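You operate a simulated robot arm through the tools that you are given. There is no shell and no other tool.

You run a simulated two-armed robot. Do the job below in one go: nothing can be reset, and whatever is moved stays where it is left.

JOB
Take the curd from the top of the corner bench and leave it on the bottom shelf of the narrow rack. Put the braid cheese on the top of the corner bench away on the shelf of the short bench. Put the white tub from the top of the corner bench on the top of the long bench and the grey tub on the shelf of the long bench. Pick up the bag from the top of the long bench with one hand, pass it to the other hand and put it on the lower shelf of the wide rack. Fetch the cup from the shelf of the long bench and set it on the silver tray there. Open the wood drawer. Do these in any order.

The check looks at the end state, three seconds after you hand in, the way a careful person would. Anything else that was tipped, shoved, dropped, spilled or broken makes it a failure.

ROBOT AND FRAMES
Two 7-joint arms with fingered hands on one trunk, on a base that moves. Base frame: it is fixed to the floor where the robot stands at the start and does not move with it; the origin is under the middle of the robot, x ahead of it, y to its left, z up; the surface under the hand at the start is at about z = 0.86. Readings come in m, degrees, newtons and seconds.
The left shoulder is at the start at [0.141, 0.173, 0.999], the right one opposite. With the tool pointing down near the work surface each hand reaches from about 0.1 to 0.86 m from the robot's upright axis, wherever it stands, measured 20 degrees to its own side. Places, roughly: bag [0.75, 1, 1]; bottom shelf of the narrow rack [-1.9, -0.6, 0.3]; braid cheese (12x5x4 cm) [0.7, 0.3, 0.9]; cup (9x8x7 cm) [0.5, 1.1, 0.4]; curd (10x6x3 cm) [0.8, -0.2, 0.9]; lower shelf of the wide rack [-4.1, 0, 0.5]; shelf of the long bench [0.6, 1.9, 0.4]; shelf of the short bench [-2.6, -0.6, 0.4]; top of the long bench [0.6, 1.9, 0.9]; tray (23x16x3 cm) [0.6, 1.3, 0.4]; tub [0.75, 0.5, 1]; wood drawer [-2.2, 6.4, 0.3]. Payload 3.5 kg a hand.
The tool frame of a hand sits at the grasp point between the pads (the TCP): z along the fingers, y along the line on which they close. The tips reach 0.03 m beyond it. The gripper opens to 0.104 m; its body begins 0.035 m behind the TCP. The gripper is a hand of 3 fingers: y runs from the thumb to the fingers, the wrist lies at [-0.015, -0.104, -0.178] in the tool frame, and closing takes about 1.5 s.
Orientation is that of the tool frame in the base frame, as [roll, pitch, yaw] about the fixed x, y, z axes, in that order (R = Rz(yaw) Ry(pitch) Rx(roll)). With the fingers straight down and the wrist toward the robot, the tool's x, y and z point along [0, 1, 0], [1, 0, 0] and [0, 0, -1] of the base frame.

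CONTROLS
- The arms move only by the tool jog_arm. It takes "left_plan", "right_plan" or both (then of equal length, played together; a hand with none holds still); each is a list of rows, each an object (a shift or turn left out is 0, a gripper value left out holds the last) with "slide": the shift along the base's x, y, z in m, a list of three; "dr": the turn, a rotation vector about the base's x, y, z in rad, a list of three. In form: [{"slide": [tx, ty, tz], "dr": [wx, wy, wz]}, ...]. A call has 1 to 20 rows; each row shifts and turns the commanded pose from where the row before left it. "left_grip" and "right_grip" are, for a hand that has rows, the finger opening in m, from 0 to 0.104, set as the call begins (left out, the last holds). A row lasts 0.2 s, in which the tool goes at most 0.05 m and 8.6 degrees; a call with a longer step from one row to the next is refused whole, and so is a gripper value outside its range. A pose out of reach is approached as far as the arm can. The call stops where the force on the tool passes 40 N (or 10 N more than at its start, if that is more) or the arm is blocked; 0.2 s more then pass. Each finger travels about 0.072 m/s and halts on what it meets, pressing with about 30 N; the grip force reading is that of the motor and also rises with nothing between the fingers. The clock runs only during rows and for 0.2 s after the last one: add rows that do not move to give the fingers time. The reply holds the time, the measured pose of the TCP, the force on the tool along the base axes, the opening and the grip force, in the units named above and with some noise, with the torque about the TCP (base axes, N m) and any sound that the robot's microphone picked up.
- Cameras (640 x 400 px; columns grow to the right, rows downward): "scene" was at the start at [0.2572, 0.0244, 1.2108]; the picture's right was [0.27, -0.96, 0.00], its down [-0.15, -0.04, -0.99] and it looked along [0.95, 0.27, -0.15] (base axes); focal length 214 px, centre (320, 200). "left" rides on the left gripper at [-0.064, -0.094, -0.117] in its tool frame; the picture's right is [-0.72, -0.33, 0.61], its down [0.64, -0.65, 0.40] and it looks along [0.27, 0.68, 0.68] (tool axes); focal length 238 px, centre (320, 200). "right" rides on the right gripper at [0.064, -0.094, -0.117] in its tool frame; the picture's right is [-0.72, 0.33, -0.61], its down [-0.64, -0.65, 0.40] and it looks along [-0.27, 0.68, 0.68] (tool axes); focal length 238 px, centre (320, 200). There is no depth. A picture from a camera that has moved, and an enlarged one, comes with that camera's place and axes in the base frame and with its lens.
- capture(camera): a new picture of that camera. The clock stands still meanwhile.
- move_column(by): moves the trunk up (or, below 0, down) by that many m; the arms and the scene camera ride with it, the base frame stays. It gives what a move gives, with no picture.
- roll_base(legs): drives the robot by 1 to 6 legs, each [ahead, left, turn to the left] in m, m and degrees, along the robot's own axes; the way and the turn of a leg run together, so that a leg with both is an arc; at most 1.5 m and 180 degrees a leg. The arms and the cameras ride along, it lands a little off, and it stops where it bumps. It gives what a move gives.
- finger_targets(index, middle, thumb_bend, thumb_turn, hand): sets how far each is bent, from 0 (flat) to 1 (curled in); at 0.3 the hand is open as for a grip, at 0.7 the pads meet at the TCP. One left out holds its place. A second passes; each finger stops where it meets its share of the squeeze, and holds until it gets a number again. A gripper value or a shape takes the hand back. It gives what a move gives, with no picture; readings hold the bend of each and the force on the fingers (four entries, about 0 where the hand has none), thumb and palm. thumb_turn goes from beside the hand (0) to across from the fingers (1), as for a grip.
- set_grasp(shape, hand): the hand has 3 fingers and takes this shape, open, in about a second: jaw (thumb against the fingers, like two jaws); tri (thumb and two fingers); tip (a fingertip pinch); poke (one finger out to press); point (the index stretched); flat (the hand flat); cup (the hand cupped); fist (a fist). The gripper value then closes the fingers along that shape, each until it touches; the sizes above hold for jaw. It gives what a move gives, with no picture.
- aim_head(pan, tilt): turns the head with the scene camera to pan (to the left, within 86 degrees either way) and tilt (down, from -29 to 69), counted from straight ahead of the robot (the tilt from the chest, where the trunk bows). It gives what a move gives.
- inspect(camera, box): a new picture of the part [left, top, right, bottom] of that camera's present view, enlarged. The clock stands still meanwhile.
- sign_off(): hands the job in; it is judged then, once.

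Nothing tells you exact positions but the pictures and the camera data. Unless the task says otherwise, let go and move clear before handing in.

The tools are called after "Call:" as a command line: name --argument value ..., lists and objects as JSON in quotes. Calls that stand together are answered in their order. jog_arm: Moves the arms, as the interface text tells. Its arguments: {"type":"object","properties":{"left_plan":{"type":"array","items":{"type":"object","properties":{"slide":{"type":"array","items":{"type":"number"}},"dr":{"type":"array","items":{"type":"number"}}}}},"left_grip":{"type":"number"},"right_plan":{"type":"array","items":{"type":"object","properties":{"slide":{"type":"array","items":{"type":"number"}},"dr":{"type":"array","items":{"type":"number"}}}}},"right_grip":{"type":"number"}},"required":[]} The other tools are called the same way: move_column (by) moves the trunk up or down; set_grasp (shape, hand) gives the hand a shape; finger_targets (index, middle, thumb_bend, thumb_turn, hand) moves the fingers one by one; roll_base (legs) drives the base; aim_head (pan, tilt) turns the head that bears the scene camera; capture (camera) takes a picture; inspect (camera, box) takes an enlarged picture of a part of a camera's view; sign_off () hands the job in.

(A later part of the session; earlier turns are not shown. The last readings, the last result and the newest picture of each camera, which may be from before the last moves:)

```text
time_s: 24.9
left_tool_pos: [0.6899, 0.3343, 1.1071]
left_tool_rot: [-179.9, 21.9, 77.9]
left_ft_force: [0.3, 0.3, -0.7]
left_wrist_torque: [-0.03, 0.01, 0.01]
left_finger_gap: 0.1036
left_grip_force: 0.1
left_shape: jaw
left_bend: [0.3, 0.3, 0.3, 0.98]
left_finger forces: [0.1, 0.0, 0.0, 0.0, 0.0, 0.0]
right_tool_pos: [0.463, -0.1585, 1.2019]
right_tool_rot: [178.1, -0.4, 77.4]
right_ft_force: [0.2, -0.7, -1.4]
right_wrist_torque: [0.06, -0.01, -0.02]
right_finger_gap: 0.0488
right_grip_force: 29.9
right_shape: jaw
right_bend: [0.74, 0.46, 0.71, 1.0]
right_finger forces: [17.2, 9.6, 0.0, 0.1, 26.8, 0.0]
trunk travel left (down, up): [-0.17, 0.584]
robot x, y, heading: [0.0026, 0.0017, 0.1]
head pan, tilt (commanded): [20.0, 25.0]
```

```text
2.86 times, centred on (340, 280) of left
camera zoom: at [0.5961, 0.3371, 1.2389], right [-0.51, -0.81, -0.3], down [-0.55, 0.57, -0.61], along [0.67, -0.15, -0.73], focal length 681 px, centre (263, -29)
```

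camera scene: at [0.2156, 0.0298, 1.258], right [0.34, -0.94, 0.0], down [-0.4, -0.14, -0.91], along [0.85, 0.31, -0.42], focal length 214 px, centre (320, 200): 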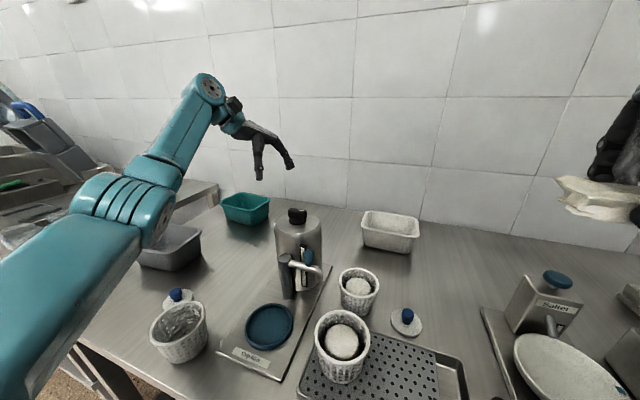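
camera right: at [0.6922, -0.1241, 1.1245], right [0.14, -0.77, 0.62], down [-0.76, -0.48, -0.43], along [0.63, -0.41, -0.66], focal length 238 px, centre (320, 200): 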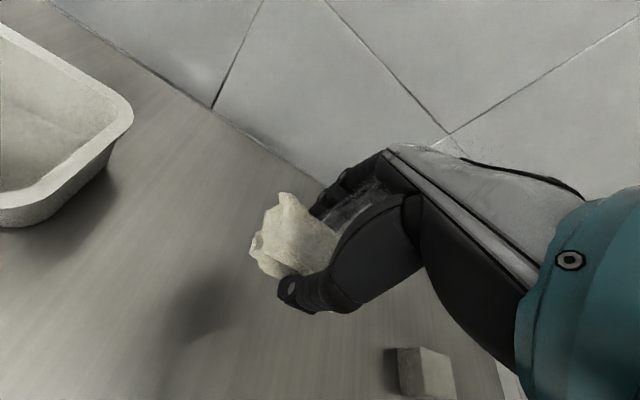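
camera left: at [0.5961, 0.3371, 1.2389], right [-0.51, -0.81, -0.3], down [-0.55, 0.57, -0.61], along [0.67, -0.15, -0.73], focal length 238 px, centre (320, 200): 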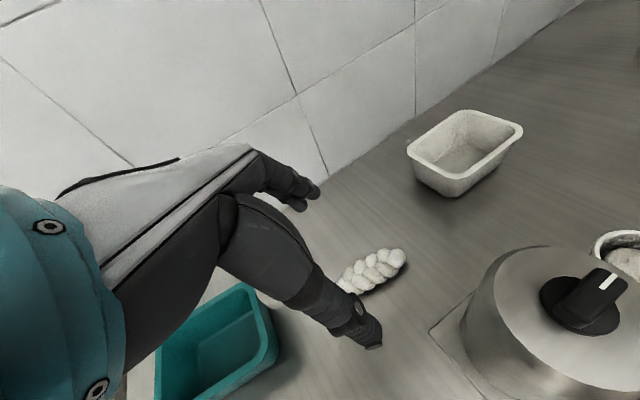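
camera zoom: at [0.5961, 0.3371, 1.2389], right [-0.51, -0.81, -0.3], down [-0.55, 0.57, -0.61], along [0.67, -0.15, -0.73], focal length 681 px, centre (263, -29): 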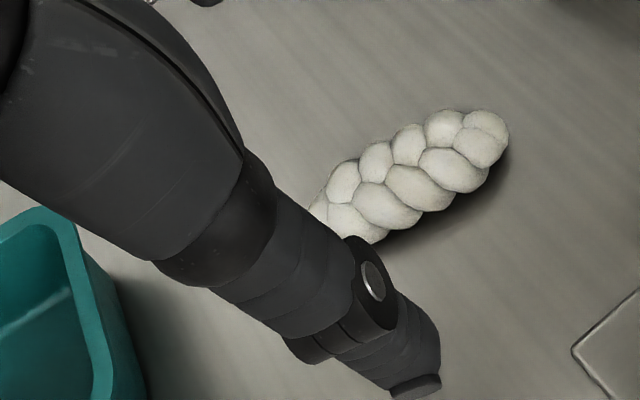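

The braid runs about 14° off the y axis, centre about [0.740, 0.286]. I'll descend to just above it first.

Call:
jog_arm --left_plan '[{"slide": [0.01, -0.005, -0.03], "dr": [0, 0, -0.045]}, {"slide": [0.012, -0.006, -0.03]}, {"slide": [0.012, -0.008, -0.03]}, {"slide": [0.012, -0.008, -0.03]}, {"slide": [0.008, -0.004, -0.02]}]'

Call:
capture --camera "left"

Call:
inspect --camera "scene" --box '[180, 80, 400, 320]'

```text
time_s: 26.1
left_tool_pos: [0.7461, 0.304, 0.9671]
left_tool_rot: [-180.0, 22.0, 75.3]
left_ft_force: [0.2, 0.9, 0.3]
left_wrist_torque: [-0.01, -0.02, 0.01]
left_finger_gap: 0.1038
left_grip_force: 0.1
left_shape: jaw
left_bend: [0.3, 0.3, 0.3, 0.98]
left_finger forces: [0.0, 0.0, 0.1, 0.0, 0.0, 0.0]
right_tool_pos: [0.4638, -0.1596, 1.2023]
right_tool_rot: [178.2, -0.4, 77.4]
right_ft_force: [0.2, -0.4, -2.1]
right_wrist_torque: [-0.01, 0.0, 0.01]
right_finger_gap: 0.0485
right_grip_force: 30.0
right_shape: jaw
right_bend: [0.74, 0.46, 0.71, 1.0]
right_finger forces: [17.2, 9.7, 0.0, 0.1, 26.8, 0.0]
trunk travel left (down, up): [-0.17, 0.584]
robot x, y, heading: [0.0024, 0.0005, 0.0]
head pan, tilt (commanded): [20.0, 25.0]
```

```text
taken
camera left: at [0.6515, 0.3123, 1.0989], right [-0.54, -0.78, -0.3], down [-0.52, 0.59, -0.61], along [0.66, -0.18, -0.73], focal length 238 px, centre (320, 200)
```

left: 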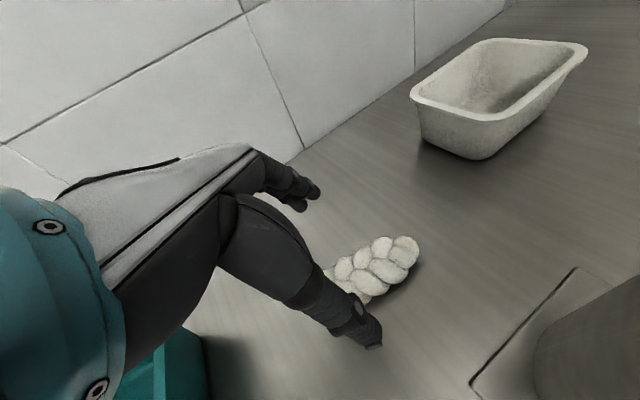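

```text
1.67 times, centred on (290, 200) of scene
camera zoom: at [0.2154, 0.0302, 1.2581], right [0.34, -0.94, 0.0], down [-0.4, -0.14, -0.91], along [0.85, 0.31, -0.42], focal length 358 px, centre (370, 200)
```

zoom: 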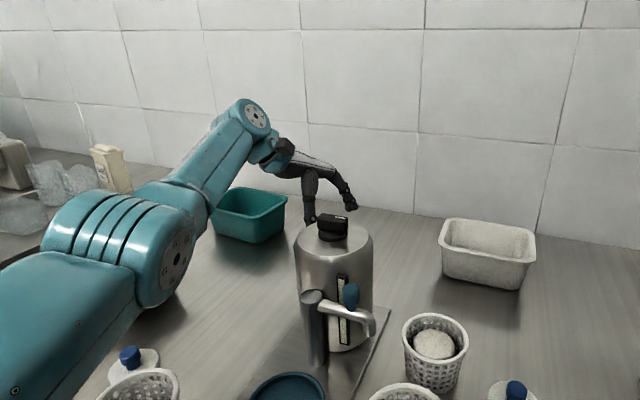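

The braid lines up with the fingers. I'll lower the last 6 cm and check before closing.

Call:
jog_arm --left_plan '[{"slide": [-0.002, 0, -0.025]}, {"slide": [-0.002, 0, -0.025]}, {"slide": [-0.001, 0, -0.013]}, {}]'

Call:
capture --camera "left"

Call:
capture --camera "scene"

```text
time_s: 27.1
left_tool_pos: [0.7417, 0.306, 0.9037]
left_tool_rot: [179.9, 22.0, 75.3]
left_ft_force: [-0.1, -0.2, 0.1]
left_wrist_torque: [-0.02, -0.02, 0.0]
left_finger_gap: 0.1034
left_grip_force: 0.0
left_shape: jaw
left_bend: [0.3, 0.3, 0.3, 0.98]
left_finger forces: [0.0, 0.1, 0.1, 0.1, 0.0, 0.0]
right_tool_pos: [0.464, -0.1602, 1.2024]
right_tool_rot: [178.1, -0.3, 77.5]
right_ft_force: [0.4, 0.2, -1.8]
right_wrist_torque: [0.02, 0.02, 0.03]
right_finger_gap: 0.0487
right_grip_force: 29.4
right_shape: jaw
right_bend: [0.74, 0.46, 0.71, 1.0]
right_finger forces: [17.1, 9.6, 0.0, 0.0, 26.9, 0.0]
trunk travel left (down, up): [-0.17, 0.584]
robot x, y, heading: [0.0001, 0.0023, 0.3]
head pan, tilt (commanded): [20.0, 25.0]
```

```text
taken
camera left: at [0.6471, 0.3133, 1.0348], right [-0.54, -0.78, -0.3], down [-0.52, 0.59, -0.61], along [0.66, -0.18, -0.73], focal length 238 px, centre (320, 200)
```

left: 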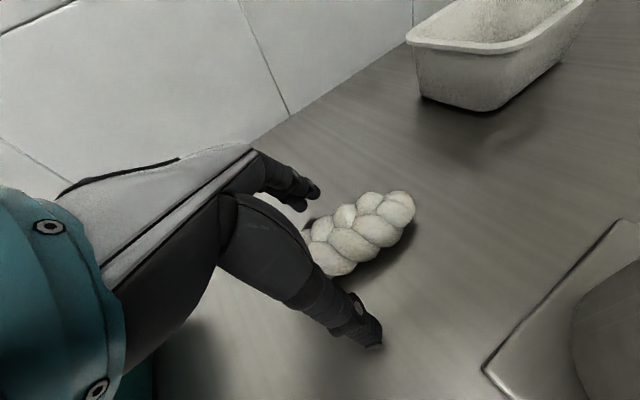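

```text
taken
camera scene: at [0.2153, 0.0304, 1.2581], right [0.34, -0.94, 0.0], down [-0.4, -0.14, -0.91], along [0.85, 0.31, -0.42], focal length 214 px, centre (320, 200)
```

scene: 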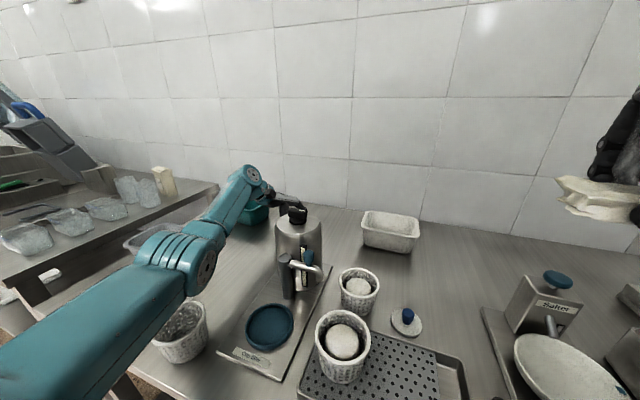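

The braid lies between the fingers. I'll close the left hand.

Call:
jog_arm --left_plan '[{}, {}, {}, {}, {}, {}, {}, {}]' --left_grip 0.02

Call:
capture --camera "left"

```text
time_s: 28.9
left_tool_pos: [0.7419, 0.3061, 0.9029]
left_tool_rot: [-179.9, 21.9, 75.4]
left_ft_force: [0.6, 0.0, 0.3]
left_wrist_torque: [-0.02, 0.04, 0.01]
left_finger_gap: 0.0383
left_grip_force: 30.2
left_shape: jaw
left_bend: [0.74, 0.51, 0.73, 1.0]
left_finger forces: [17.0, 9.6, 0.0, 0.1, 26.5, 0.0]
right_tool_pos: [0.4619, -0.1602, 1.2031]
right_tool_rot: [178.1, -0.4, 77.4]
right_ft_force: [0.2, 0.3, -1.0]
right_wrist_torque: [0.01, 0.01, -0.01]
right_finger_gap: 0.0489
right_grip_force: 30.6
right_shape: jaw
right_bend: [0.74, 0.46, 0.71, 1.0]
right_finger forces: [17.2, 9.6, 0.1, 0.0, 26.8, 0.0]
trunk travel left (down, up): [-0.17, 0.584]
robot x, y, heading: [-0.0026, -0.0004, 0.2]
head pan, tilt (commanded): [20.0, 25.0]
```

```text
taken
camera left: at [0.6472, 0.3133, 1.0349], right [-0.54, -0.79, -0.3], down [-0.52, 0.59, -0.61], along [0.66, -0.18, -0.73], focal length 238 px, centre (320, 200)
```

left: 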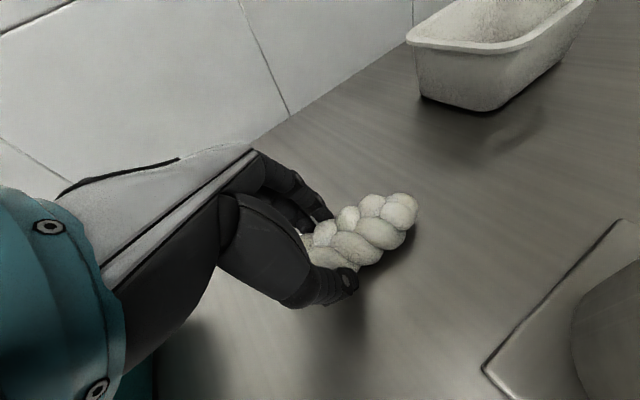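

The braid is gripped (gap 0.038 m, 30 N). I'll lift it and pull back along the way I came.

Call:
jog_arm --left_plan '[{"slide": [0, 0, 0.02]}, {"slide": [0, 0, 0.03]}, {"slide": [0, 0, 0.03]}, {"slide": [-0.01, 0.005, 0.03]}, {"slide": [-0.01, 0.005, 0.03]}, {"slide": [-0.02, 0.01, 0.03]}, {"slide": [-0.03, 0.02, 0.02]}]'

Call:
capture --camera "left"

Call:
capture --camera "scene"

```text
time_s: 30.5
left_tool_pos: [0.6711, 0.3456, 1.0951]
left_tool_rot: [-179.9, 22.0, 75.4]
left_ft_force: [0.5, -0.6, -1.3]
left_wrist_torque: [0.02, -0.01, 0.01]
left_finger_gap: 0.0382
left_grip_force: 30.2
left_shape: jaw
left_bend: [0.74, 0.51, 0.73, 1.0]
left_finger forces: [16.5, 9.9, 0.0, 0.1, 26.7, 0.1]
right_tool_pos: [0.4621, -0.159, 1.202]
right_tool_rot: [178.1, -0.4, 77.4]
right_ft_force: [-0.1, 0.7, -1.2]
right_wrist_torque: [-0.02, 0.02, -0.02]
right_finger_gap: 0.0485
right_grip_force: 29.5
right_shape: jaw
right_bend: [0.74, 0.46, 0.71, 1.0]
right_finger forces: [17.2, 9.7, 0.0, 0.1, 26.8, 0.0]
trunk travel left (down, up): [-0.17, 0.584]
robot x, y, heading: [0.0021, 0.004, 0.2]
head pan, tilt (commanded): [20.0, 25.0]
```

```text
taken
camera left: at [0.5772, 0.3542, 1.2266], right [-0.54, -0.79, -0.3], down [-0.52, 0.59, -0.61], along [0.66, -0.18, -0.73], focal length 238 px, centre (320, 200)
```

left: 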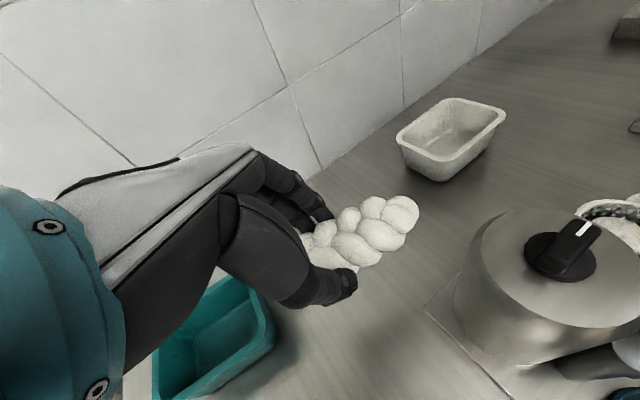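

```text
taken
camera scene: at [0.215, 0.0309, 1.2582], right [0.34, -0.94, 0.0], down [-0.4, -0.14, -0.91], along [0.85, 0.31, -0.42], focal length 214 px, centre (320, 200)
```

scene: 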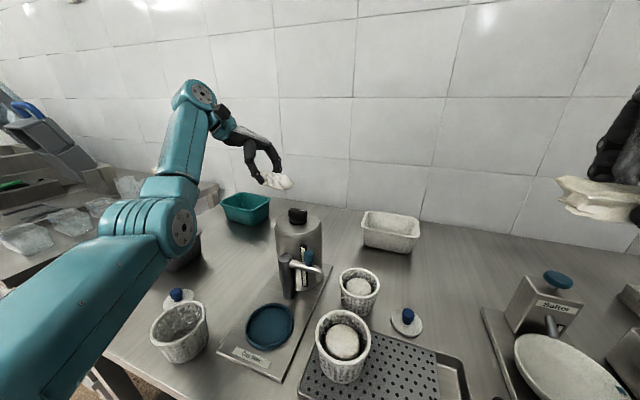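

Braid is held. I'll retract the left arm to a compact pose and look to the right before driving.

Call:
jog_arm --left_plan '[{"slide": [-0.04, 0.01, 0.02]}, {"slide": [-0.04, 0.01, 0.02]}, {"slide": [-0.04, 0, 0.02]}, {"slide": [-0.04, -0.01, 0.02]}, {"slide": [-0.04, -0.02, 0.01]}, {"slide": [-0.03, -0.02, 0.01]}, {"slide": [-0.03, -0.03, 0]}]'

Call:
aim_head --pan -86 --tilt 15

Call:
capture --camera "scene"

Call:
aim_head --pan 86 --tilt 15

Call:
capture --camera "scene"

```text
time_s: 32.1
left_tool_pos: [0.4085, 0.2827, 1.1911]
left_tool_rot: [-179.9, 22.0, 75.5]
left_ft_force: [-0.2, -0.9, -1.1]
left_wrist_torque: [0.03, 0.01, 0.0]
left_finger_gap: 0.0381
left_grip_force: 30.2
left_shape: jaw
left_bend: [0.74, 0.51, 0.73, 1.0]
left_finger forces: [16.5, 9.9, 0.0, 0.0, 26.5, 0.0]
right_tool_pos: [0.4633, -0.1599, 1.2025]
right_tool_rot: [178.1, -0.4, 77.5]
right_ft_force: [0.3, -0.1, -1.7]
right_wrist_torque: [0.01, 0.01, 0.0]
right_finger_gap: 0.0489
right_grip_force: 29.8
right_shape: jaw
right_bend: [0.74, 0.46, 0.71, 1.0]
right_finger forces: [17.2, 9.6, 0.0, 0.0, 26.7, 0.0]
trunk travel left (down, up): [-0.17, 0.584]
robot x, y, heading: [-0.004, -0.0019, 0.1]
head pan, tilt (commanded): [20.0, 25.0]
```

```text
time_s: 33.9
left_tool_pos: [0.4099, 0.2829, 1.1923]
left_tool_rot: [-179.8, 22.0, 75.5]
left_ft_force: [0.0, 0.3, -1.5]
left_wrist_torque: [0.03, 0.0, 0.01]
left_finger_gap: 0.0379
left_grip_force: 30.3
left_shape: jaw
left_bend: [0.74, 0.51, 0.73, 1.0]
left_finger forces: [16.4, 9.9, 0.0, 0.0, 26.5, 0.0]
right_tool_pos: [0.463, -0.1601, 1.2016]
right_tool_rot: [178.1, -0.4, 77.4]
right_ft_force: [0.9, 0.3, -2.3]
right_wrist_torque: [0.0, -0.01, 0.0]
right_finger_gap: 0.0486
right_grip_force: 30.2
right_shape: jaw
right_bend: [0.74, 0.46, 0.71, 1.0]
right_finger forces: [17.2, 9.6, 0.0, 0.1, 26.6, 0.1]
trunk travel left (down, up): [-0.17, 0.584]
robot x, y, heading: [0.0011, -0.0016, 0.1]
head pan, tilt (commanded): [-85.9, 15.0]
```

```text
taken
camera scene: at [0.1355, -0.0942, 1.2743], right [-1.0, -0.07, 0.0], down [-0.02, 0.26, -0.97], along [0.07, -0.96, -0.26], focal length 214 px, centre (320, 200)
```

scene: 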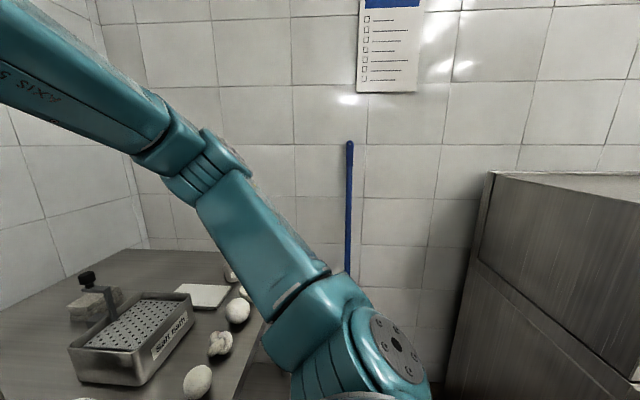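

```text
time_s: 36.5
left_tool_pos: [0.41, 0.282, 1.1917]
left_tool_rot: [-179.8, 22.0, 75.4]
left_ft_force: [-0.1, -0.1, -1.2]
left_wrist_torque: [0.03, -0.03, 0.0]
left_finger_gap: 0.0382
left_grip_force: 30.1
left_shape: jaw
left_bend: [0.74, 0.51, 0.73, 1.0]
left_finger forces: [16.4, 9.8, 0.1, 0.0, 26.5, 0.0]
right_tool_pos: [0.4632, -0.1588, 1.2021]
right_tool_rot: [178.0, -0.4, 77.4]
right_ft_force: [0.2, -0.3, -1.7]
right_wrist_torque: [0.03, -0.04, -0.03]
right_finger_gap: 0.0487
right_grip_force: 30.1
right_shape: jaw
right_bend: [0.74, 0.46, 0.71, 1.0]
right_finger forces: [17.2, 9.5, 0.0, 0.1, 26.6, 0.0]
trunk travel left (down, up): [-0.17, 0.584]
robot x, y, heading: [-0.001, -0.0013, 0.3]
head pan, tilt (commanded): [85.9, 15.0]
```

```text
taken
camera scene: at [0.1355, 0.0922, 1.2743], right [1.0, -0.07, 0.0], down [-0.02, -0.26, -0.97], along [0.07, 0.96, -0.26], focal length 214 px, centre (320, 200)
```

scene: 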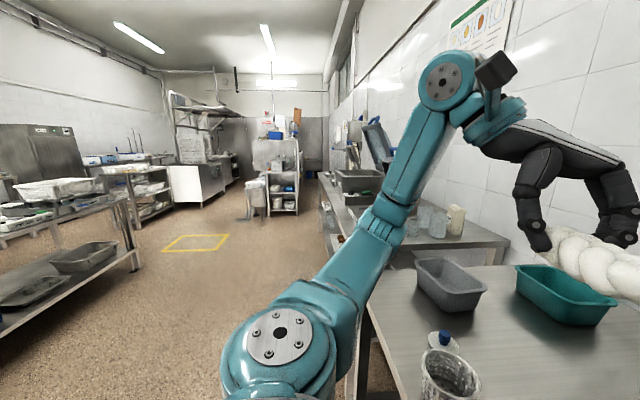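

I see a big steel cabinet to the right and behind. I'll look at it more closely before backing up.

Call:
aim_head --pan -86 --tilt 40

Call:
capture --camera "scene"

Call:
capture --camera "right"

```text
time_s: 39.1
left_tool_pos: [0.4094, 0.2835, 1.1924]
left_tool_rot: [-179.8, 22.0, 75.4]
left_ft_force: [-0.3, 0.4, 0.3]
left_wrist_torque: [0.01, -0.04, -0.01]
left_finger_gap: 0.0379
left_grip_force: 29.6
left_shape: jaw
left_bend: [0.74, 0.51, 0.73, 1.0]
left_finger forces: [16.4, 9.9, 0.1, 0.1, 26.5, 0.0]
right_tool_pos: [0.4626, -0.161, 1.2016]
right_tool_rot: [178.1, -0.4, 77.4]
right_ft_force: [-0.1, 0.2, -1.6]
right_wrist_torque: [0.01, 0.02, 0.0]
right_finger_gap: 0.0488
right_grip_force: 29.9
right_shape: jaw
right_bend: [0.74, 0.46, 0.71, 1.0]
right_finger forces: [17.2, 9.6, 0.1, 0.0, 26.7, 0.0]
trunk travel left (down, up): [-0.17, 0.584]
robot x, y, heading: [-0.0022, -0.0023, -0.1]
head pan, tilt (commanded): [-85.9, 40.0]
```

```text
taken
camera scene: at [0.1349, -0.0858, 1.2348], right [-1.0, -0.07, 0.0], down [-0.05, 0.64, -0.77], along [0.05, -0.76, -0.64], focal length 214 px, centre (320, 200)
```

scene: 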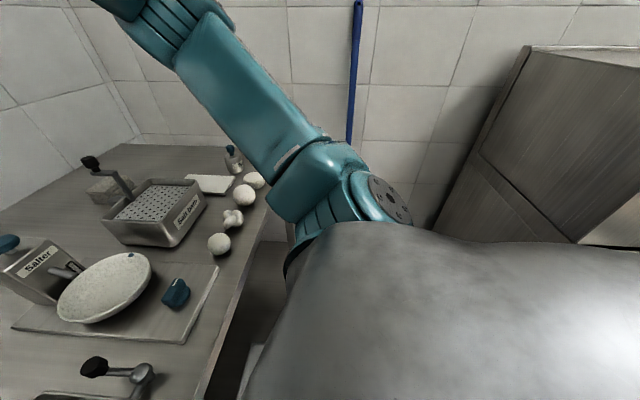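

```text
taken
camera right: at [0.3814, -0.0766, 1.3162], right [0.14, -0.77, 0.62], down [-0.76, -0.48, -0.43], along [0.63, -0.41, -0.66], focal length 238 px, centre (320, 200)
```

right: 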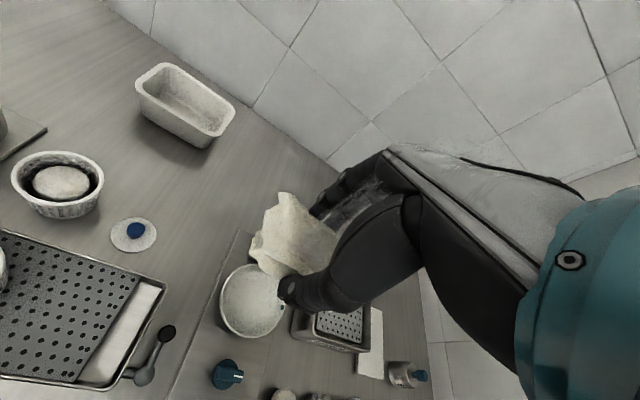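

The cabinet looks close behind on the right side. I'll zoom in to measure it.

Call:
aim_head --pan -86 --tilt 10

Call:
inspect --camera "scene" --box '[400, 100, 640, 400]'

```text
time_s: 40.1
left_tool_pos: [0.4103, 0.2823, 1.1923]
left_tool_rot: [-179.8, 22.0, 75.6]
left_ft_force: [-0.5, 0.5, -1.0]
left_wrist_torque: [0.05, 0.0, 0.01]
left_finger_gap: 0.0382
left_grip_force: 29.9
left_shape: jaw
left_bend: [0.74, 0.51, 0.73, 1.0]
left_finger forces: [16.5, 9.9, 0.1, 0.0, 26.4, 0.1]
right_tool_pos: [0.4629, -0.1592, 1.2023]
right_tool_rot: [178.1, -0.4, 77.4]
right_ft_force: [-0.5, -0.5, -2.5]
right_wrist_torque: [0.05, 0.0, 0.0]
right_finger_gap: 0.0485
right_grip_force: 30.1
right_shape: jaw
right_bend: [0.74, 0.46, 0.71, 1.0]
right_finger forces: [17.3, 9.5, 0.0, 0.0, 26.7, 0.0]
trunk travel left (down, up): [-0.17, 0.584]
robot x, y, heading: [0.0019, -0.0019, -0.0]
head pan, tilt (commanded): [-85.9, 10.0]
```

```text
1.33 times, centred on (520, 250) of scene
camera zoom: at [0.1354, -0.0937, 1.2824], right [-1.0, -0.07, 0.0], down [-0.01, 0.17, -0.98], along [0.07, -0.98, -0.17], focal length 286 px, centre (53, 133)
```

zoom: 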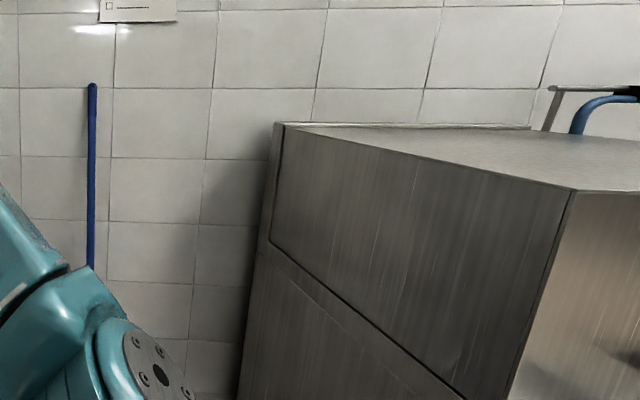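

The cabinet's side panel seems to be around x≈-0.4 with its front near y≈-0.4, so I'll move left and slightly back first, then measure again.

Call:
roll_base --legs '[[-0.15, 0.25, 0]]'

Call:
inspect --camera "scene" --box '[400, 100, 640, 400]'

Call:
capture --camera "scene"

```text
time_s: 42.1
left_tool_pos: [0.2614, 0.5321, 1.1918]
left_tool_rot: [-179.9, 22.0, 75.7]
left_ft_force: [-0.2, 0.4, -1.4]
left_wrist_torque: [0.03, -0.04, -0.01]
left_finger_gap: 0.0376
left_grip_force: 29.6
left_shape: jaw
left_bend: [0.74, 0.51, 0.73, 1.0]
left_finger forces: [16.4, 9.9, 0.0, 0.1, 26.5, 0.0]
right_tool_pos: [0.316, 0.0909, 1.2021]
right_tool_rot: [178.1, -0.5, 77.7]
right_ft_force: [-0.9, 0.1, -1.5]
right_wrist_torque: [0.01, -0.06, 0.02]
right_finger_gap: 0.0485
right_grip_force: 30.0
right_shape: jaw
right_bend: [0.74, 0.46, 0.71, 1.0]
right_finger forces: [17.2, 9.5, 0.0, 0.1, 26.7, 0.1]
trunk travel left (down, up): [-0.17, 0.584]
robot x, y, heading: [-0.1451, 0.2501, 0.4]
head pan, tilt (commanded): [-85.9, 10.0]
```

```text
1.33 times, centred on (520, 250) of scene
camera zoom: at [-0.0121, 0.1551, 1.2825], right [-1.0, -0.08, 0.0], down [-0.01, 0.17, -0.98], along [0.07, -0.98, -0.17], focal length 286 px, centre (53, 133)
```

zoom: 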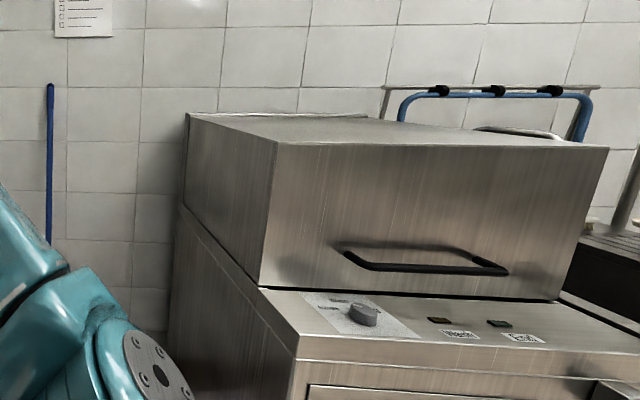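

```text
taken
camera scene: at [-0.0121, 0.1551, 1.2825], right [-1.0, -0.08, 0.0], down [-0.01, 0.17, -0.98], along [0.07, -0.98, -0.17], focal length 214 px, centre (320, 200)
```

scene: 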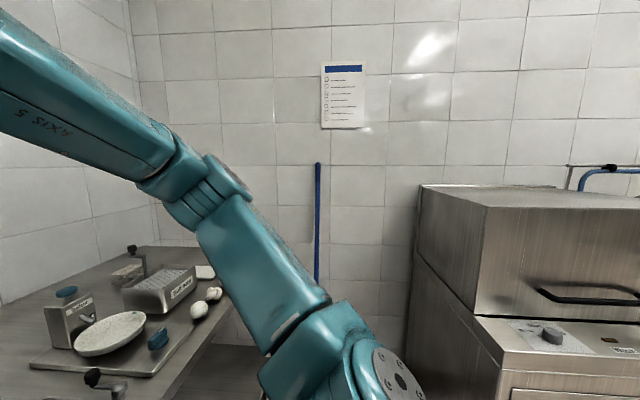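

It's a vacuum machine: x from -0.42 backward, front at about y=-0.31. I'll back away a bit more to the left-back and then turn right toward the wall with the racks.

Call:
roll_base --legs '[[-0.35, 0.1, 0]]'

Call:
aim_head --pan 86 --tilt 20

Call:
capture --camera "scene"

Call:
aim_head --pan -86 --tilt 20

Call:
capture --camera "scene"

```text
time_s: 44.4
left_tool_pos: [-0.0861, 0.6277, 1.1915]
left_tool_rot: [-179.9, 22.0, 75.3]
left_ft_force: [-0.9, -0.1, -0.9]
left_wrist_torque: [0.01, -0.01, 0.01]
left_finger_gap: 0.0379
left_grip_force: 29.6
left_shape: jaw
left_bend: [0.74, 0.51, 0.73, 1.0]
left_finger forces: [16.4, 9.8, 0.1, 0.0, 26.5, 0.0]
right_tool_pos: [-0.0318, 0.1857, 1.2032]
right_tool_rot: [178.1, -0.4, 77.5]
right_ft_force: [0.8, -1.1, -2.1]
right_wrist_torque: [0.01, 0.0, 0.0]
right_finger_gap: 0.0488
right_grip_force: 29.8
right_shape: jaw
right_bend: [0.74, 0.46, 0.71, 1.0]
right_finger forces: [17.2, 9.5, 0.0, 0.0, 26.7, 0.1]
trunk travel left (down, up): [-0.17, 0.584]
robot x, y, heading: [-0.4975, 0.3434, -0.2]
head pan, tilt (commanded): [-85.9, 10.0]
```

```text
time_s: 47.0
left_tool_pos: [-0.0854, 0.6282, 1.1916]
left_tool_rot: [-179.8, 22.0, 75.6]
left_ft_force: [-0.3, 0.1, -0.7]
left_wrist_torque: [0.02, -0.03, -0.02]
left_finger_gap: 0.038
left_grip_force: 29.7
left_shape: jaw
left_bend: [0.74, 0.51, 0.73, 1.0]
left_finger forces: [16.3, 9.9, 0.0, 0.1, 26.4, 0.0]
right_tool_pos: [-0.0308, 0.1862, 1.2014]
right_tool_rot: [178.0, -0.4, 77.5]
right_ft_force: [-0.2, -0.6, -1.4]
right_wrist_torque: [0.01, 0.0, 0.02]
right_finger_gap: 0.0488
right_grip_force: 30.3
right_shape: jaw
right_bend: [0.74, 0.46, 0.71, 1.0]
right_finger forces: [17.2, 9.6, 0.0, 0.2, 26.7, 0.0]
trunk travel left (down, up): [-0.17, 0.584]
robot x, y, heading: [-0.4946, 0.345, 0.1]
head pan, tilt (commanded): [85.9, 20.0]
```

```text
taken
camera scene: at [-0.3593, 0.437, 1.2662], right [1.0, -0.07, 0.0], down [-0.02, -0.34, -0.94], along [0.07, 0.94, -0.34], focal length 214 px, centre (320, 200)
```

scene: 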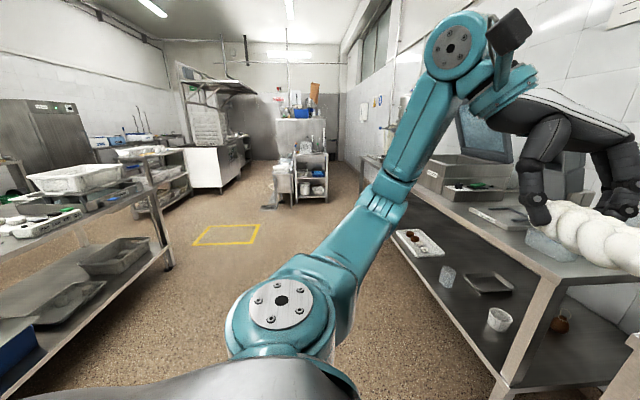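

```text
time_s: 49.6
left_tool_pos: [-0.0847, 0.6283, 1.1919]
left_tool_rot: [-179.9, 22.0, 75.4]
left_ft_force: [-0.1, -0.3, -1.4]
left_wrist_torque: [0.04, 0.02, 0.0]
left_finger_gap: 0.0381
left_grip_force: 30.2
left_shape: jaw
left_bend: [0.74, 0.51, 0.73, 1.0]
left_finger forces: [16.4, 9.8, 0.1, 0.1, 26.5, 0.0]
right_tool_pos: [-0.0303, 0.1857, 1.202]
right_tool_rot: [178.1, -0.3, 77.3]
right_ft_force: [0.4, 0.7, -0.3]
right_wrist_torque: [0.03, 0.02, -0.01]
right_finger_gap: 0.0486
right_grip_force: 29.6
right_shape: jaw
right_bend: [0.74, 0.46, 0.71, 1.0]
right_finger forces: [17.2, 9.6, 0.0, 0.0, 26.7, 0.0]
trunk travel left (down, up): [-0.17, 0.584]
robot x, y, heading: [-0.4942, 0.3469, -0.1]
head pan, tilt (commanded): [-85.9, 20.0]
```

```text
taken
camera scene: at [-0.3592, 0.2512, 1.2662], right [-1.0, -0.07, 0.0], down [-0.02, 0.34, -0.94], along [0.07, -0.94, -0.34], focal length 214 px, centre (320, 200)
```

scene: 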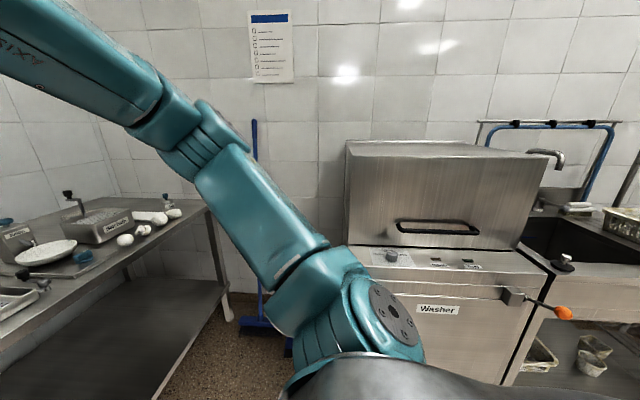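

I'll turn right to face the washer wall and look along the aisle toward the racks.

Call:
roll_base --legs '[[0, 0, -90]]'

Call:
aim_head --pan -80 --tilt 15

Call:
capture --camera "scene"

Call:
aim_head --pan -40 --tilt 20

Call:
capture --camera "scene"

```text
time_s: 53.8
left_tool_pos: [-0.212, -0.0647, 1.1919]
left_tool_rot: [-179.9, 21.9, -14.5]
left_ft_force: [-0.3, 0.2, -0.4]
left_wrist_torque: [-0.03, -0.05, 0.02]
left_finger_gap: 0.0379
left_grip_force: 30.3
left_shape: jaw
left_bend: [0.74, 0.51, 0.73, 1.0]
left_finger forces: [16.2, 9.6, 0.0, 0.1, 26.2, 0.0]
right_tool_pos: [-0.6543, -0.1182, 1.2021]
right_tool_rot: [178.1, -0.4, -12.6]
right_ft_force: [-0.1, 0.5, -1.4]
right_wrist_torque: [0.02, -0.03, -0.03]
right_finger_gap: 0.0485
right_grip_force: 29.9
right_shape: jaw
right_bend: [0.74, 0.46, 0.71, 1.0]
right_finger forces: [17.1, 9.4, 0.0, 0.1, 26.2, 0.0]
trunk travel left (down, up): [-0.17, 0.584]
robot x, y, heading: [-0.4938, 0.3456, -89.8]
head pan, tilt (commanded): [-85.9, 20.0]
```

```text
time_s: 54.5
left_tool_pos: [-0.2127, -0.0645, 1.1917]
left_tool_rot: [-179.8, 22.0, -14.5]
left_ft_force: [0.1, -0.5, -1.3]
left_wrist_torque: [0.0, -0.02, -0.02]
left_finger_gap: 0.0377
left_grip_force: 30.6
left_shape: jaw
left_bend: [0.74, 0.51, 0.73, 1.0]
left_finger forces: [16.4, 9.7, 0.1, 0.1, 26.0, 0.0]
right_tool_pos: [-0.6536, -0.1182, 1.2027]
right_tool_rot: [178.1, -0.5, -12.6]
right_ft_force: [0.0, 0.0, -1.0]
right_wrist_torque: [0.01, -0.02, -0.02]
right_finger_gap: 0.0484
right_grip_force: 29.9
right_shape: jaw
right_bend: [0.74, 0.46, 0.71, 1.0]
right_finger forces: [16.9, 9.4, 0.0, 0.0, 26.4, 0.0]
trunk travel left (down, up): [-0.17, 0.584]
robot x, y, heading: [-0.4939, 0.3438, -89.9]
head pan, tilt (commanded): [-80.0, 15.0]
```

```text
taken
camera scene: at [-0.5862, 0.1993, 1.2743], right [-0.17, 0.98, 0.0], down [0.26, 0.05, -0.97], along [-0.95, -0.17, -0.26], focal length 214 px, centre (320, 200)
```

scene: 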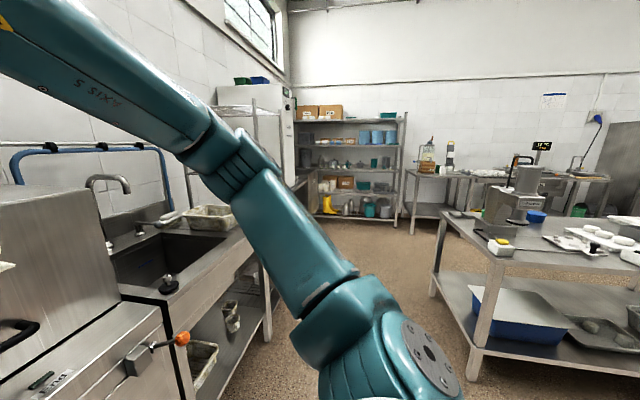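

```text
time_s: 55.6
left_tool_pos: [-0.2106, -0.0647, 1.1924]
left_tool_rot: [-179.9, 22.0, -14.5]
left_ft_force: [0.2, 0.5, -1.0]
left_wrist_torque: [0.03, -0.03, 0.0]
left_finger_gap: 0.0377
left_grip_force: 29.9
left_shape: jaw
left_bend: [0.74, 0.51, 0.73, 1.0]
left_finger forces: [16.3, 9.6, 0.0, 0.0, 26.2, 0.0]
right_tool_pos: [-0.6539, -0.1192, 1.2028]
right_tool_rot: [178.1, -0.4, -12.5]
right_ft_force: [-0.2, -0.9, -1.4]
right_wrist_torque: [0.03, 0.02, -0.03]
right_finger_gap: 0.0483
right_grip_force: 30.3
right_shape: jaw
right_bend: [0.74, 0.46, 0.71, 1.0]
right_finger forces: [16.9, 9.4, 0.1, 0.1, 26.4, 0.0]
trunk travel left (down, up): [-0.17, 0.584]
robot x, y, heading: [-0.4967, 0.3469, -90.1]
head pan, tilt (commanded): [-40.0, 20.0]
```

```text
taken
camera scene: at [-0.5541, 0.1442, 1.2662], right [-0.77, 0.64, 0.0], down [0.22, 0.26, -0.94], along [-0.6, -0.72, -0.34], focal length 214 px, centre (320, 200)
```

scene: 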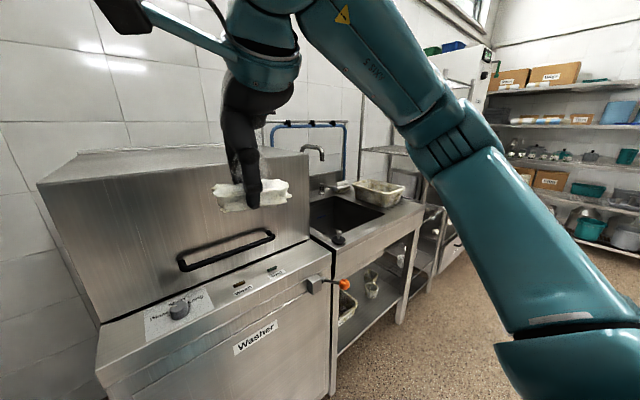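

The layout: washer, sink bench, then the narrow rack, short bench and the wide rack at the far end; the island table is on the other side at y≥0.9. I'll roll sideways along the aisle toward the narrow rack.

Call:
roll_base --legs '[[0, -1.0, 0]]'

Call:
aim_head --pan -30 --tilt 30

Call:
capture --camera "scene"

Call:
aim_head --pan -75 --tilt 25

Call:
capture --camera "scene"

```text
time_s: 60.9
left_tool_pos: [-1.2368, -0.0659, 1.1923]
left_tool_rot: [-179.8, 22.0, -14.3]
left_ft_force: [0.7, 0.0, -0.8]
left_wrist_torque: [0.01, 0.0, -0.01]
left_finger_gap: 0.0379
left_grip_force: 30.3
left_shape: jaw
left_bend: [0.74, 0.51, 0.73, 1.0]
left_finger forces: [16.4, 9.7, 0.1, 0.1, 26.1, 0.0]
right_tool_pos: [-1.6781, -0.1207, 1.2015]
right_tool_rot: [178.1, -0.4, -12.4]
right_ft_force: [-0.1, -0.2, -1.6]
right_wrist_torque: [0.01, -0.02, -0.03]
right_finger_gap: 0.0484
right_grip_force: 30.2
right_shape: jaw
right_bend: [0.74, 0.46, 0.71, 1.0]
right_finger forces: [17.0, 9.4, 0.0, 0.0, 26.4, 0.0]
trunk travel left (down, up): [-0.17, 0.584]
robot x, y, heading: [-1.5243, 0.3438, -89.6]
head pan, tilt (commanded): [-40.0, 20.0]
```

```text
time_s: 61.6
left_tool_pos: [-1.2361, -0.0672, 1.191]
left_tool_rot: [-179.8, 22.1, -14.4]
left_ft_force: [0.6, 0.2, -0.8]
left_wrist_torque: [0.0, -0.02, -0.01]
left_finger_gap: 0.0378
left_grip_force: 30.0
left_shape: jaw
left_bend: [0.74, 0.51, 0.73, 1.0]
left_finger forces: [16.3, 9.8, 0.1, 0.0, 26.1, 0.0]
right_tool_pos: [-1.6773, -0.1218, 1.2021]
right_tool_rot: [178.1, -0.4, -12.3]
right_ft_force: [-0.4, -0.1, -1.8]
right_wrist_torque: [0.03, -0.02, 0.0]
right_finger_gap: 0.0482
right_grip_force: 29.9
right_shape: jaw
right_bend: [0.74, 0.46, 0.71, 1.0]
right_finger forces: [17.1, 9.4, 0.0, 0.1, 26.4, 0.0]
trunk travel left (down, up): [-0.17, 0.584]
robot x, y, heading: [-1.5208, 0.3423, -89.9]
head pan, tilt (commanded): [-30.0, 30.0]
```

```text
taken
camera scene: at [-1.5642, 0.1348, 1.2502], right [-0.87, 0.5, 0.0], down [0.25, 0.43, -0.87], along [-0.43, -0.75, -0.5], focal length 214 px, centre (320, 200)
```

scene: 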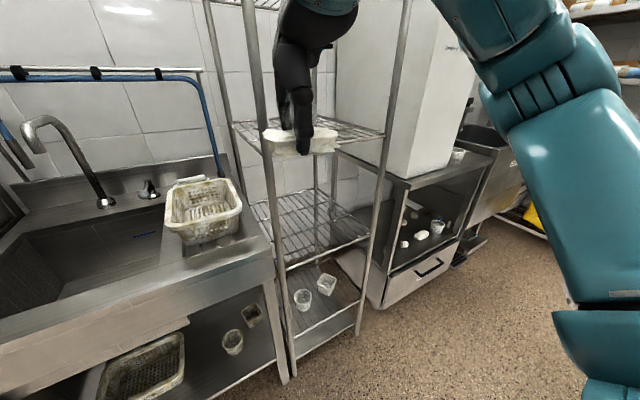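

```text
time_s: 62.7
left_tool_pos: [-1.2352, -0.0649, 1.1919]
left_tool_rot: [-179.9, 22.0, -14.4]
left_ft_force: [0.4, 0.8, -0.9]
left_wrist_torque: [-0.01, 0.0, -0.01]
left_finger_gap: 0.0379
left_grip_force: 30.0
left_shape: jaw
left_bend: [0.74, 0.51, 0.73, 1.0]
left_finger forces: [16.3, 9.8, 0.1, 0.0, 26.1, 0.1]
right_tool_pos: [-1.6775, -0.122, 1.2023]
right_tool_rot: [178.1, -0.4, -12.4]
right_ft_force: [0.4, -0.3, -1.9]
right_wrist_torque: [0.03, -0.01, 0.03]
right_finger_gap: 0.0484
right_grip_force: 30.0
right_shape: jaw
right_bend: [0.74, 0.46, 0.71, 1.0]
right_finger forces: [16.9, 9.5, 0.1, 0.0, 26.4, 0.1]
trunk travel left (down, up): [-0.17, 0.584]
robot x, y, heading: [-1.5194, 0.3428, -89.7]
head pan, tilt (commanded): [-75.0, 25.0]
```

```text
taken
camera scene: at [-1.6081, 0.189, 1.2581], right [-0.26, 0.96, 0.0], down [0.41, 0.11, -0.91], along [-0.87, -0.24, -0.42], focal length 214 px, centre (320, 200)
```

scene: 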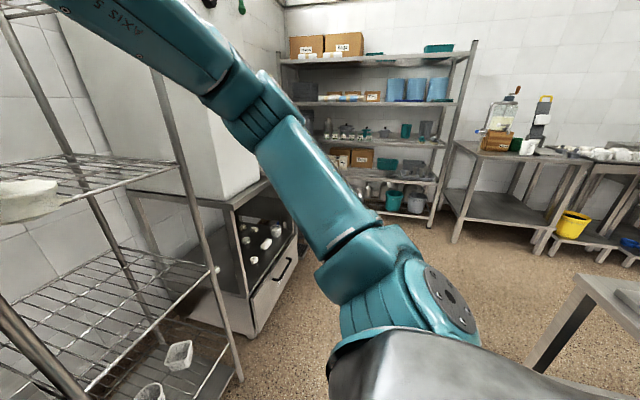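

I see the narrow rack at x about -2.08…-1.68 with its front at y≈-0.33 and two small vessels on the bottom shelf. I'll move in front of it and look down onto the bottom shelf.

Call:
roll_base --legs '[[0, -0.22, 0]]'

Call:
move_column --by -0.17

Call:
aim_head --pan -10 --tilt 45

Call:
capture --camera "scene"

Call:
capture --camera "right"

Call:
capture --camera "left"

```text
time_s: 64.4
left_tool_pos: [-1.4542, -0.0671, 1.1924]
left_tool_rot: [-179.8, 22.0, -14.3]
left_ft_force: [-0.3, -0.4, -1.4]
left_wrist_torque: [0.02, -0.04, 0.0]
left_finger_gap: 0.0378
left_grip_force: 30.4
left_shape: jaw
left_bend: [0.74, 0.51, 0.73, 1.0]
left_finger forces: [16.3, 9.7, 0.0, 0.0, 26.2, 0.0]
right_tool_pos: [-1.8965, -0.121, 1.2007]
right_tool_rot: [178.2, -0.5, -12.3]
right_ft_force: [0.0, -0.8, -2.4]
right_wrist_torque: [0.0, -0.01, 0.02]
right_finger_gap: 0.0485
right_grip_force: 30.0
right_shape: jaw
right_bend: [0.74, 0.46, 0.71, 1.0]
right_finger forces: [16.9, 9.5, 0.1, 0.0, 26.4, 0.0]
trunk travel left (down, up): [-0.17, 0.584]
robot x, y, heading: [-1.7415, 0.3404, -89.6]
head pan, tilt (commanded): [-75.0, 25.0]
```

```text
time_s: 66.3
left_tool_pos: [-1.4533, -0.0659, 1.023]
left_tool_rot: [179.9, 22.0, -14.4]
left_ft_force: [1.3, 0.5, -1.4]
left_wrist_torque: [0.0, -0.03, 0.02]
left_finger_gap: 0.0378
left_grip_force: 29.9
left_shape: jaw
left_bend: [0.74, 0.51, 0.73, 1.0]
left_finger forces: [16.4, 9.7, 0.0, 0.0, 26.3, 0.0]
right_tool_pos: [-1.8956, -0.1212, 1.0336]
right_tool_rot: [177.9, -0.4, -12.3]
right_ft_force: [0.0, 0.6, -1.8]
right_wrist_torque: [-0.03, 0.02, 0.0]
right_finger_gap: 0.0484
right_grip_force: 30.3
right_shape: jaw
right_bend: [0.74, 0.46, 0.71, 1.0]
right_finger forces: [17.0, 9.5, 0.1, 0.0, 26.3, 0.0]
trunk travel left (down, up): [0.0, 0.754]
robot x, y, heading: [-1.7364, 0.3436, -89.7]
head pan, tilt (commanded): [-75.0, 25.0]
```

```text
time_s: 67.7
left_tool_pos: [-1.4524, -0.066, 1.0223]
left_tool_rot: [-179.9, 22.0, -14.4]
left_ft_force: [0.2, -0.3, -0.7]
left_wrist_torque: [0.02, -0.01, 0.01]
left_finger_gap: 0.038
left_grip_force: 29.8
left_shape: jaw
left_bend: [0.74, 0.51, 0.73, 1.0]
left_finger forces: [16.3, 9.6, 0.0, 0.1, 26.3, 0.0]
right_tool_pos: [-1.8951, -0.1211, 1.0316]
right_tool_rot: [178.1, -0.5, -12.2]
right_ft_force: [-0.8, -0.7, -1.8]
right_wrist_torque: [0.0, 0.0, 0.01]
right_finger_gap: 0.0482
right_grip_force: 30.1
right_shape: jaw
right_bend: [0.74, 0.46, 0.71, 1.0]
right_finger forces: [17.0, 9.4, 0.0, 0.1, 26.4, 0.0]
trunk travel left (down, up): [0.0, 0.754]
robot x, y, heading: [-1.7371, 0.3383, -89.8]
head pan, tilt (commanded): [-10.0, 45.0]
```

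```text
taken
camera scene: at [-1.7504, 0.0315, 1.0467], right [-0.99, 0.17, 0.0], down [0.12, 0.7, -0.71], along [-0.12, -0.7, -0.71], focal length 214 px, centre (320, 200)
```

scene: 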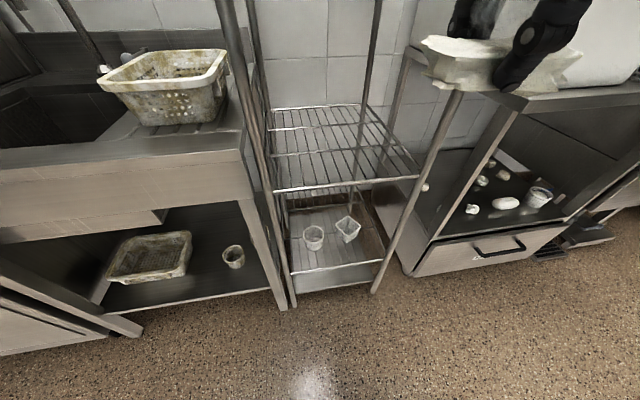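

```text
taken
camera right: at [-1.8129, -0.0397, 1.1465], right [-0.77, -0.14, 0.62], down [-0.49, 0.76, -0.43], along [-0.41, -0.63, -0.66], focal length 238 px, centre (320, 200)
```

right: 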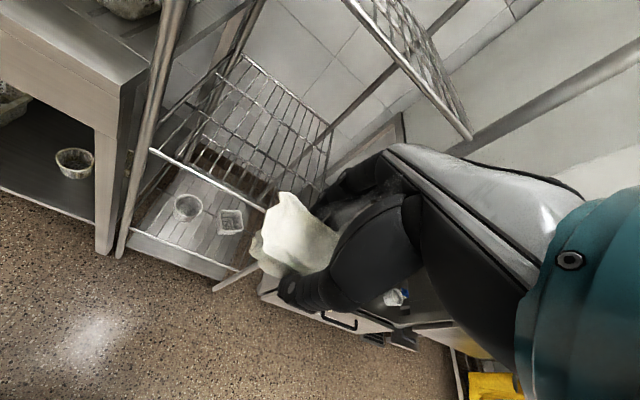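

```text
taken
camera left: at [-1.4444, 0.0275, 1.1542], right [-0.79, 0.54, -0.3], down [0.59, 0.52, -0.61], along [-0.17, -0.66, -0.73], focal length 238 px, centre (320, 200)
```

left: 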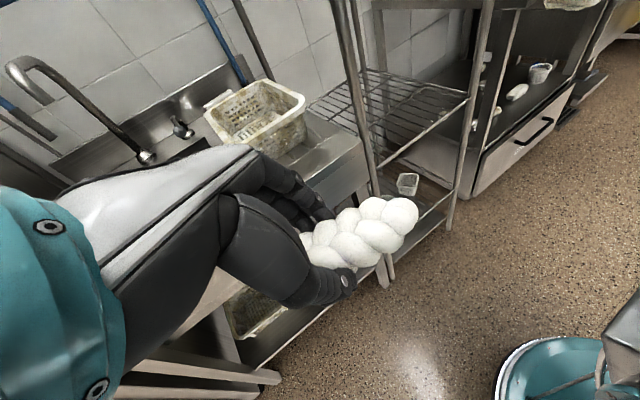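

Base front reaches only about 0.2 m ahead, and the rack's mid shelf is at z≈0.71 above the bottom shelf at z≈0.29 where two vessels stand near the front. I'll back off slightly, raise the braid hand, and prepare the right hand low with a slight forward tilt so I can reach behind the vessels.

Call:
roll_base --legs '[[-0.1, 0, 0]]'

Call:
jog_arm --left_plan '[{"slide": [0, 0.03, 0.03]}, {"slide": [0, 0.03, 0.03]}, {"slide": [0, 0.03, 0.03]}, {"slide": [0, 0.01, 0.03]}, {"slide": [0, 0, 0.03]}]' --right_plan '[{"slide": [0, -0.03, -0.03], "dr": [0, 0, 0.1]}, {"slide": [0, -0.03, -0.035], "dr": [0, 0, 0.1]}, {"slide": [0, -0.02, -0.04]}, {"slide": [0, -0.02, -0.04]}, {"slide": [0, -0.02, -0.04]}]'

Call:
capture --camera "scene"

```text
time_s: 68.8
left_tool_pos: [-1.4537, 0.0321, 1.0229]
left_tool_rot: [-179.8, 22.1, -14.1]
left_ft_force: [-0.5, -0.4, -1.2]
left_wrist_torque: [-0.05, -0.01, 0.01]
left_finger_gap: 0.0377
left_grip_force: 29.8
left_shape: jaw
left_bend: [0.74, 0.51, 0.73, 1.0]
left_finger forces: [16.2, 9.7, 0.0, 0.0, 26.2, 0.1]
right_tool_pos: [-1.8952, -0.0255, 1.0329]
right_tool_rot: [178.1, -0.4, -12.1]
right_ft_force: [0.0, -0.5, -1.5]
right_wrist_torque: [0.01, -0.03, 0.03]
right_finger_gap: 0.0484
right_grip_force: 29.8
right_shape: jaw
right_bend: [0.74, 0.46, 0.71, 1.0]
right_finger forces: [17.2, 9.5, 0.0, 0.1, 26.5, 0.1]
trunk travel left (down, up): [0.0, 0.754]
robot x, y, heading: [-1.7356, 0.4435, -89.5]
head pan, tilt (commanded): [-10.0, 45.0]
```

```text
time_s: 70.0
left_tool_pos: [-1.4774, 0.1044, 1.1226]
left_tool_rot: [-179.8, 22.2, -14.2]
left_ft_force: [-0.3, -0.7, -1.4]
left_wrist_torque: [0.01, -0.02, -0.01]
left_finger_gap: 0.0376
left_grip_force: 29.5
left_shape: jaw
left_bend: [0.74, 0.51, 0.73, 1.0]
left_finger forces: [16.3, 9.8, 0.1, 0.1, 26.0, 0.0]
left hand out of reach, approached as far as the arm can: row 3, 4, 5
right_tool_pos: [-1.8958, -0.1453, 0.8463]
right_tool_rot: [178.1, -0.4, -0.6]
right_ft_force: [0.1, -0.1, -2.0]
right_wrist_torque: [0.01, -0.04, -0.03]
right_finger_gap: 0.0483
right_grip_force: 30.0
right_shape: jaw
right_bend: [0.74, 0.46, 0.71, 1.0]
right_finger forces: [17.1, 9.4, 0.0, 0.0, 26.5, 0.0]
trunk travel left (down, up): [0.0, 0.754]
robot x, y, heading: [-1.7392, 0.4396, -89.5]
head pan, tilt (commanded): [-10.0, 45.0]
```

```text
taken
camera scene: at [-1.7505, 0.1281, 1.0465], right [-0.99, 0.17, 0.0], down [0.12, 0.7, -0.71], along [-0.12, -0.7, -0.71], focal length 214 px, centre (320, 200)
```

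scene: 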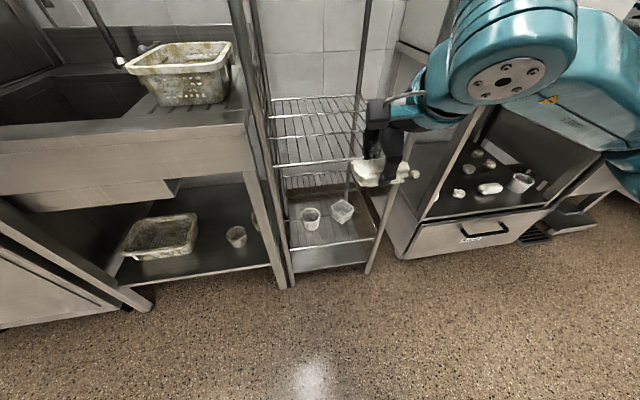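

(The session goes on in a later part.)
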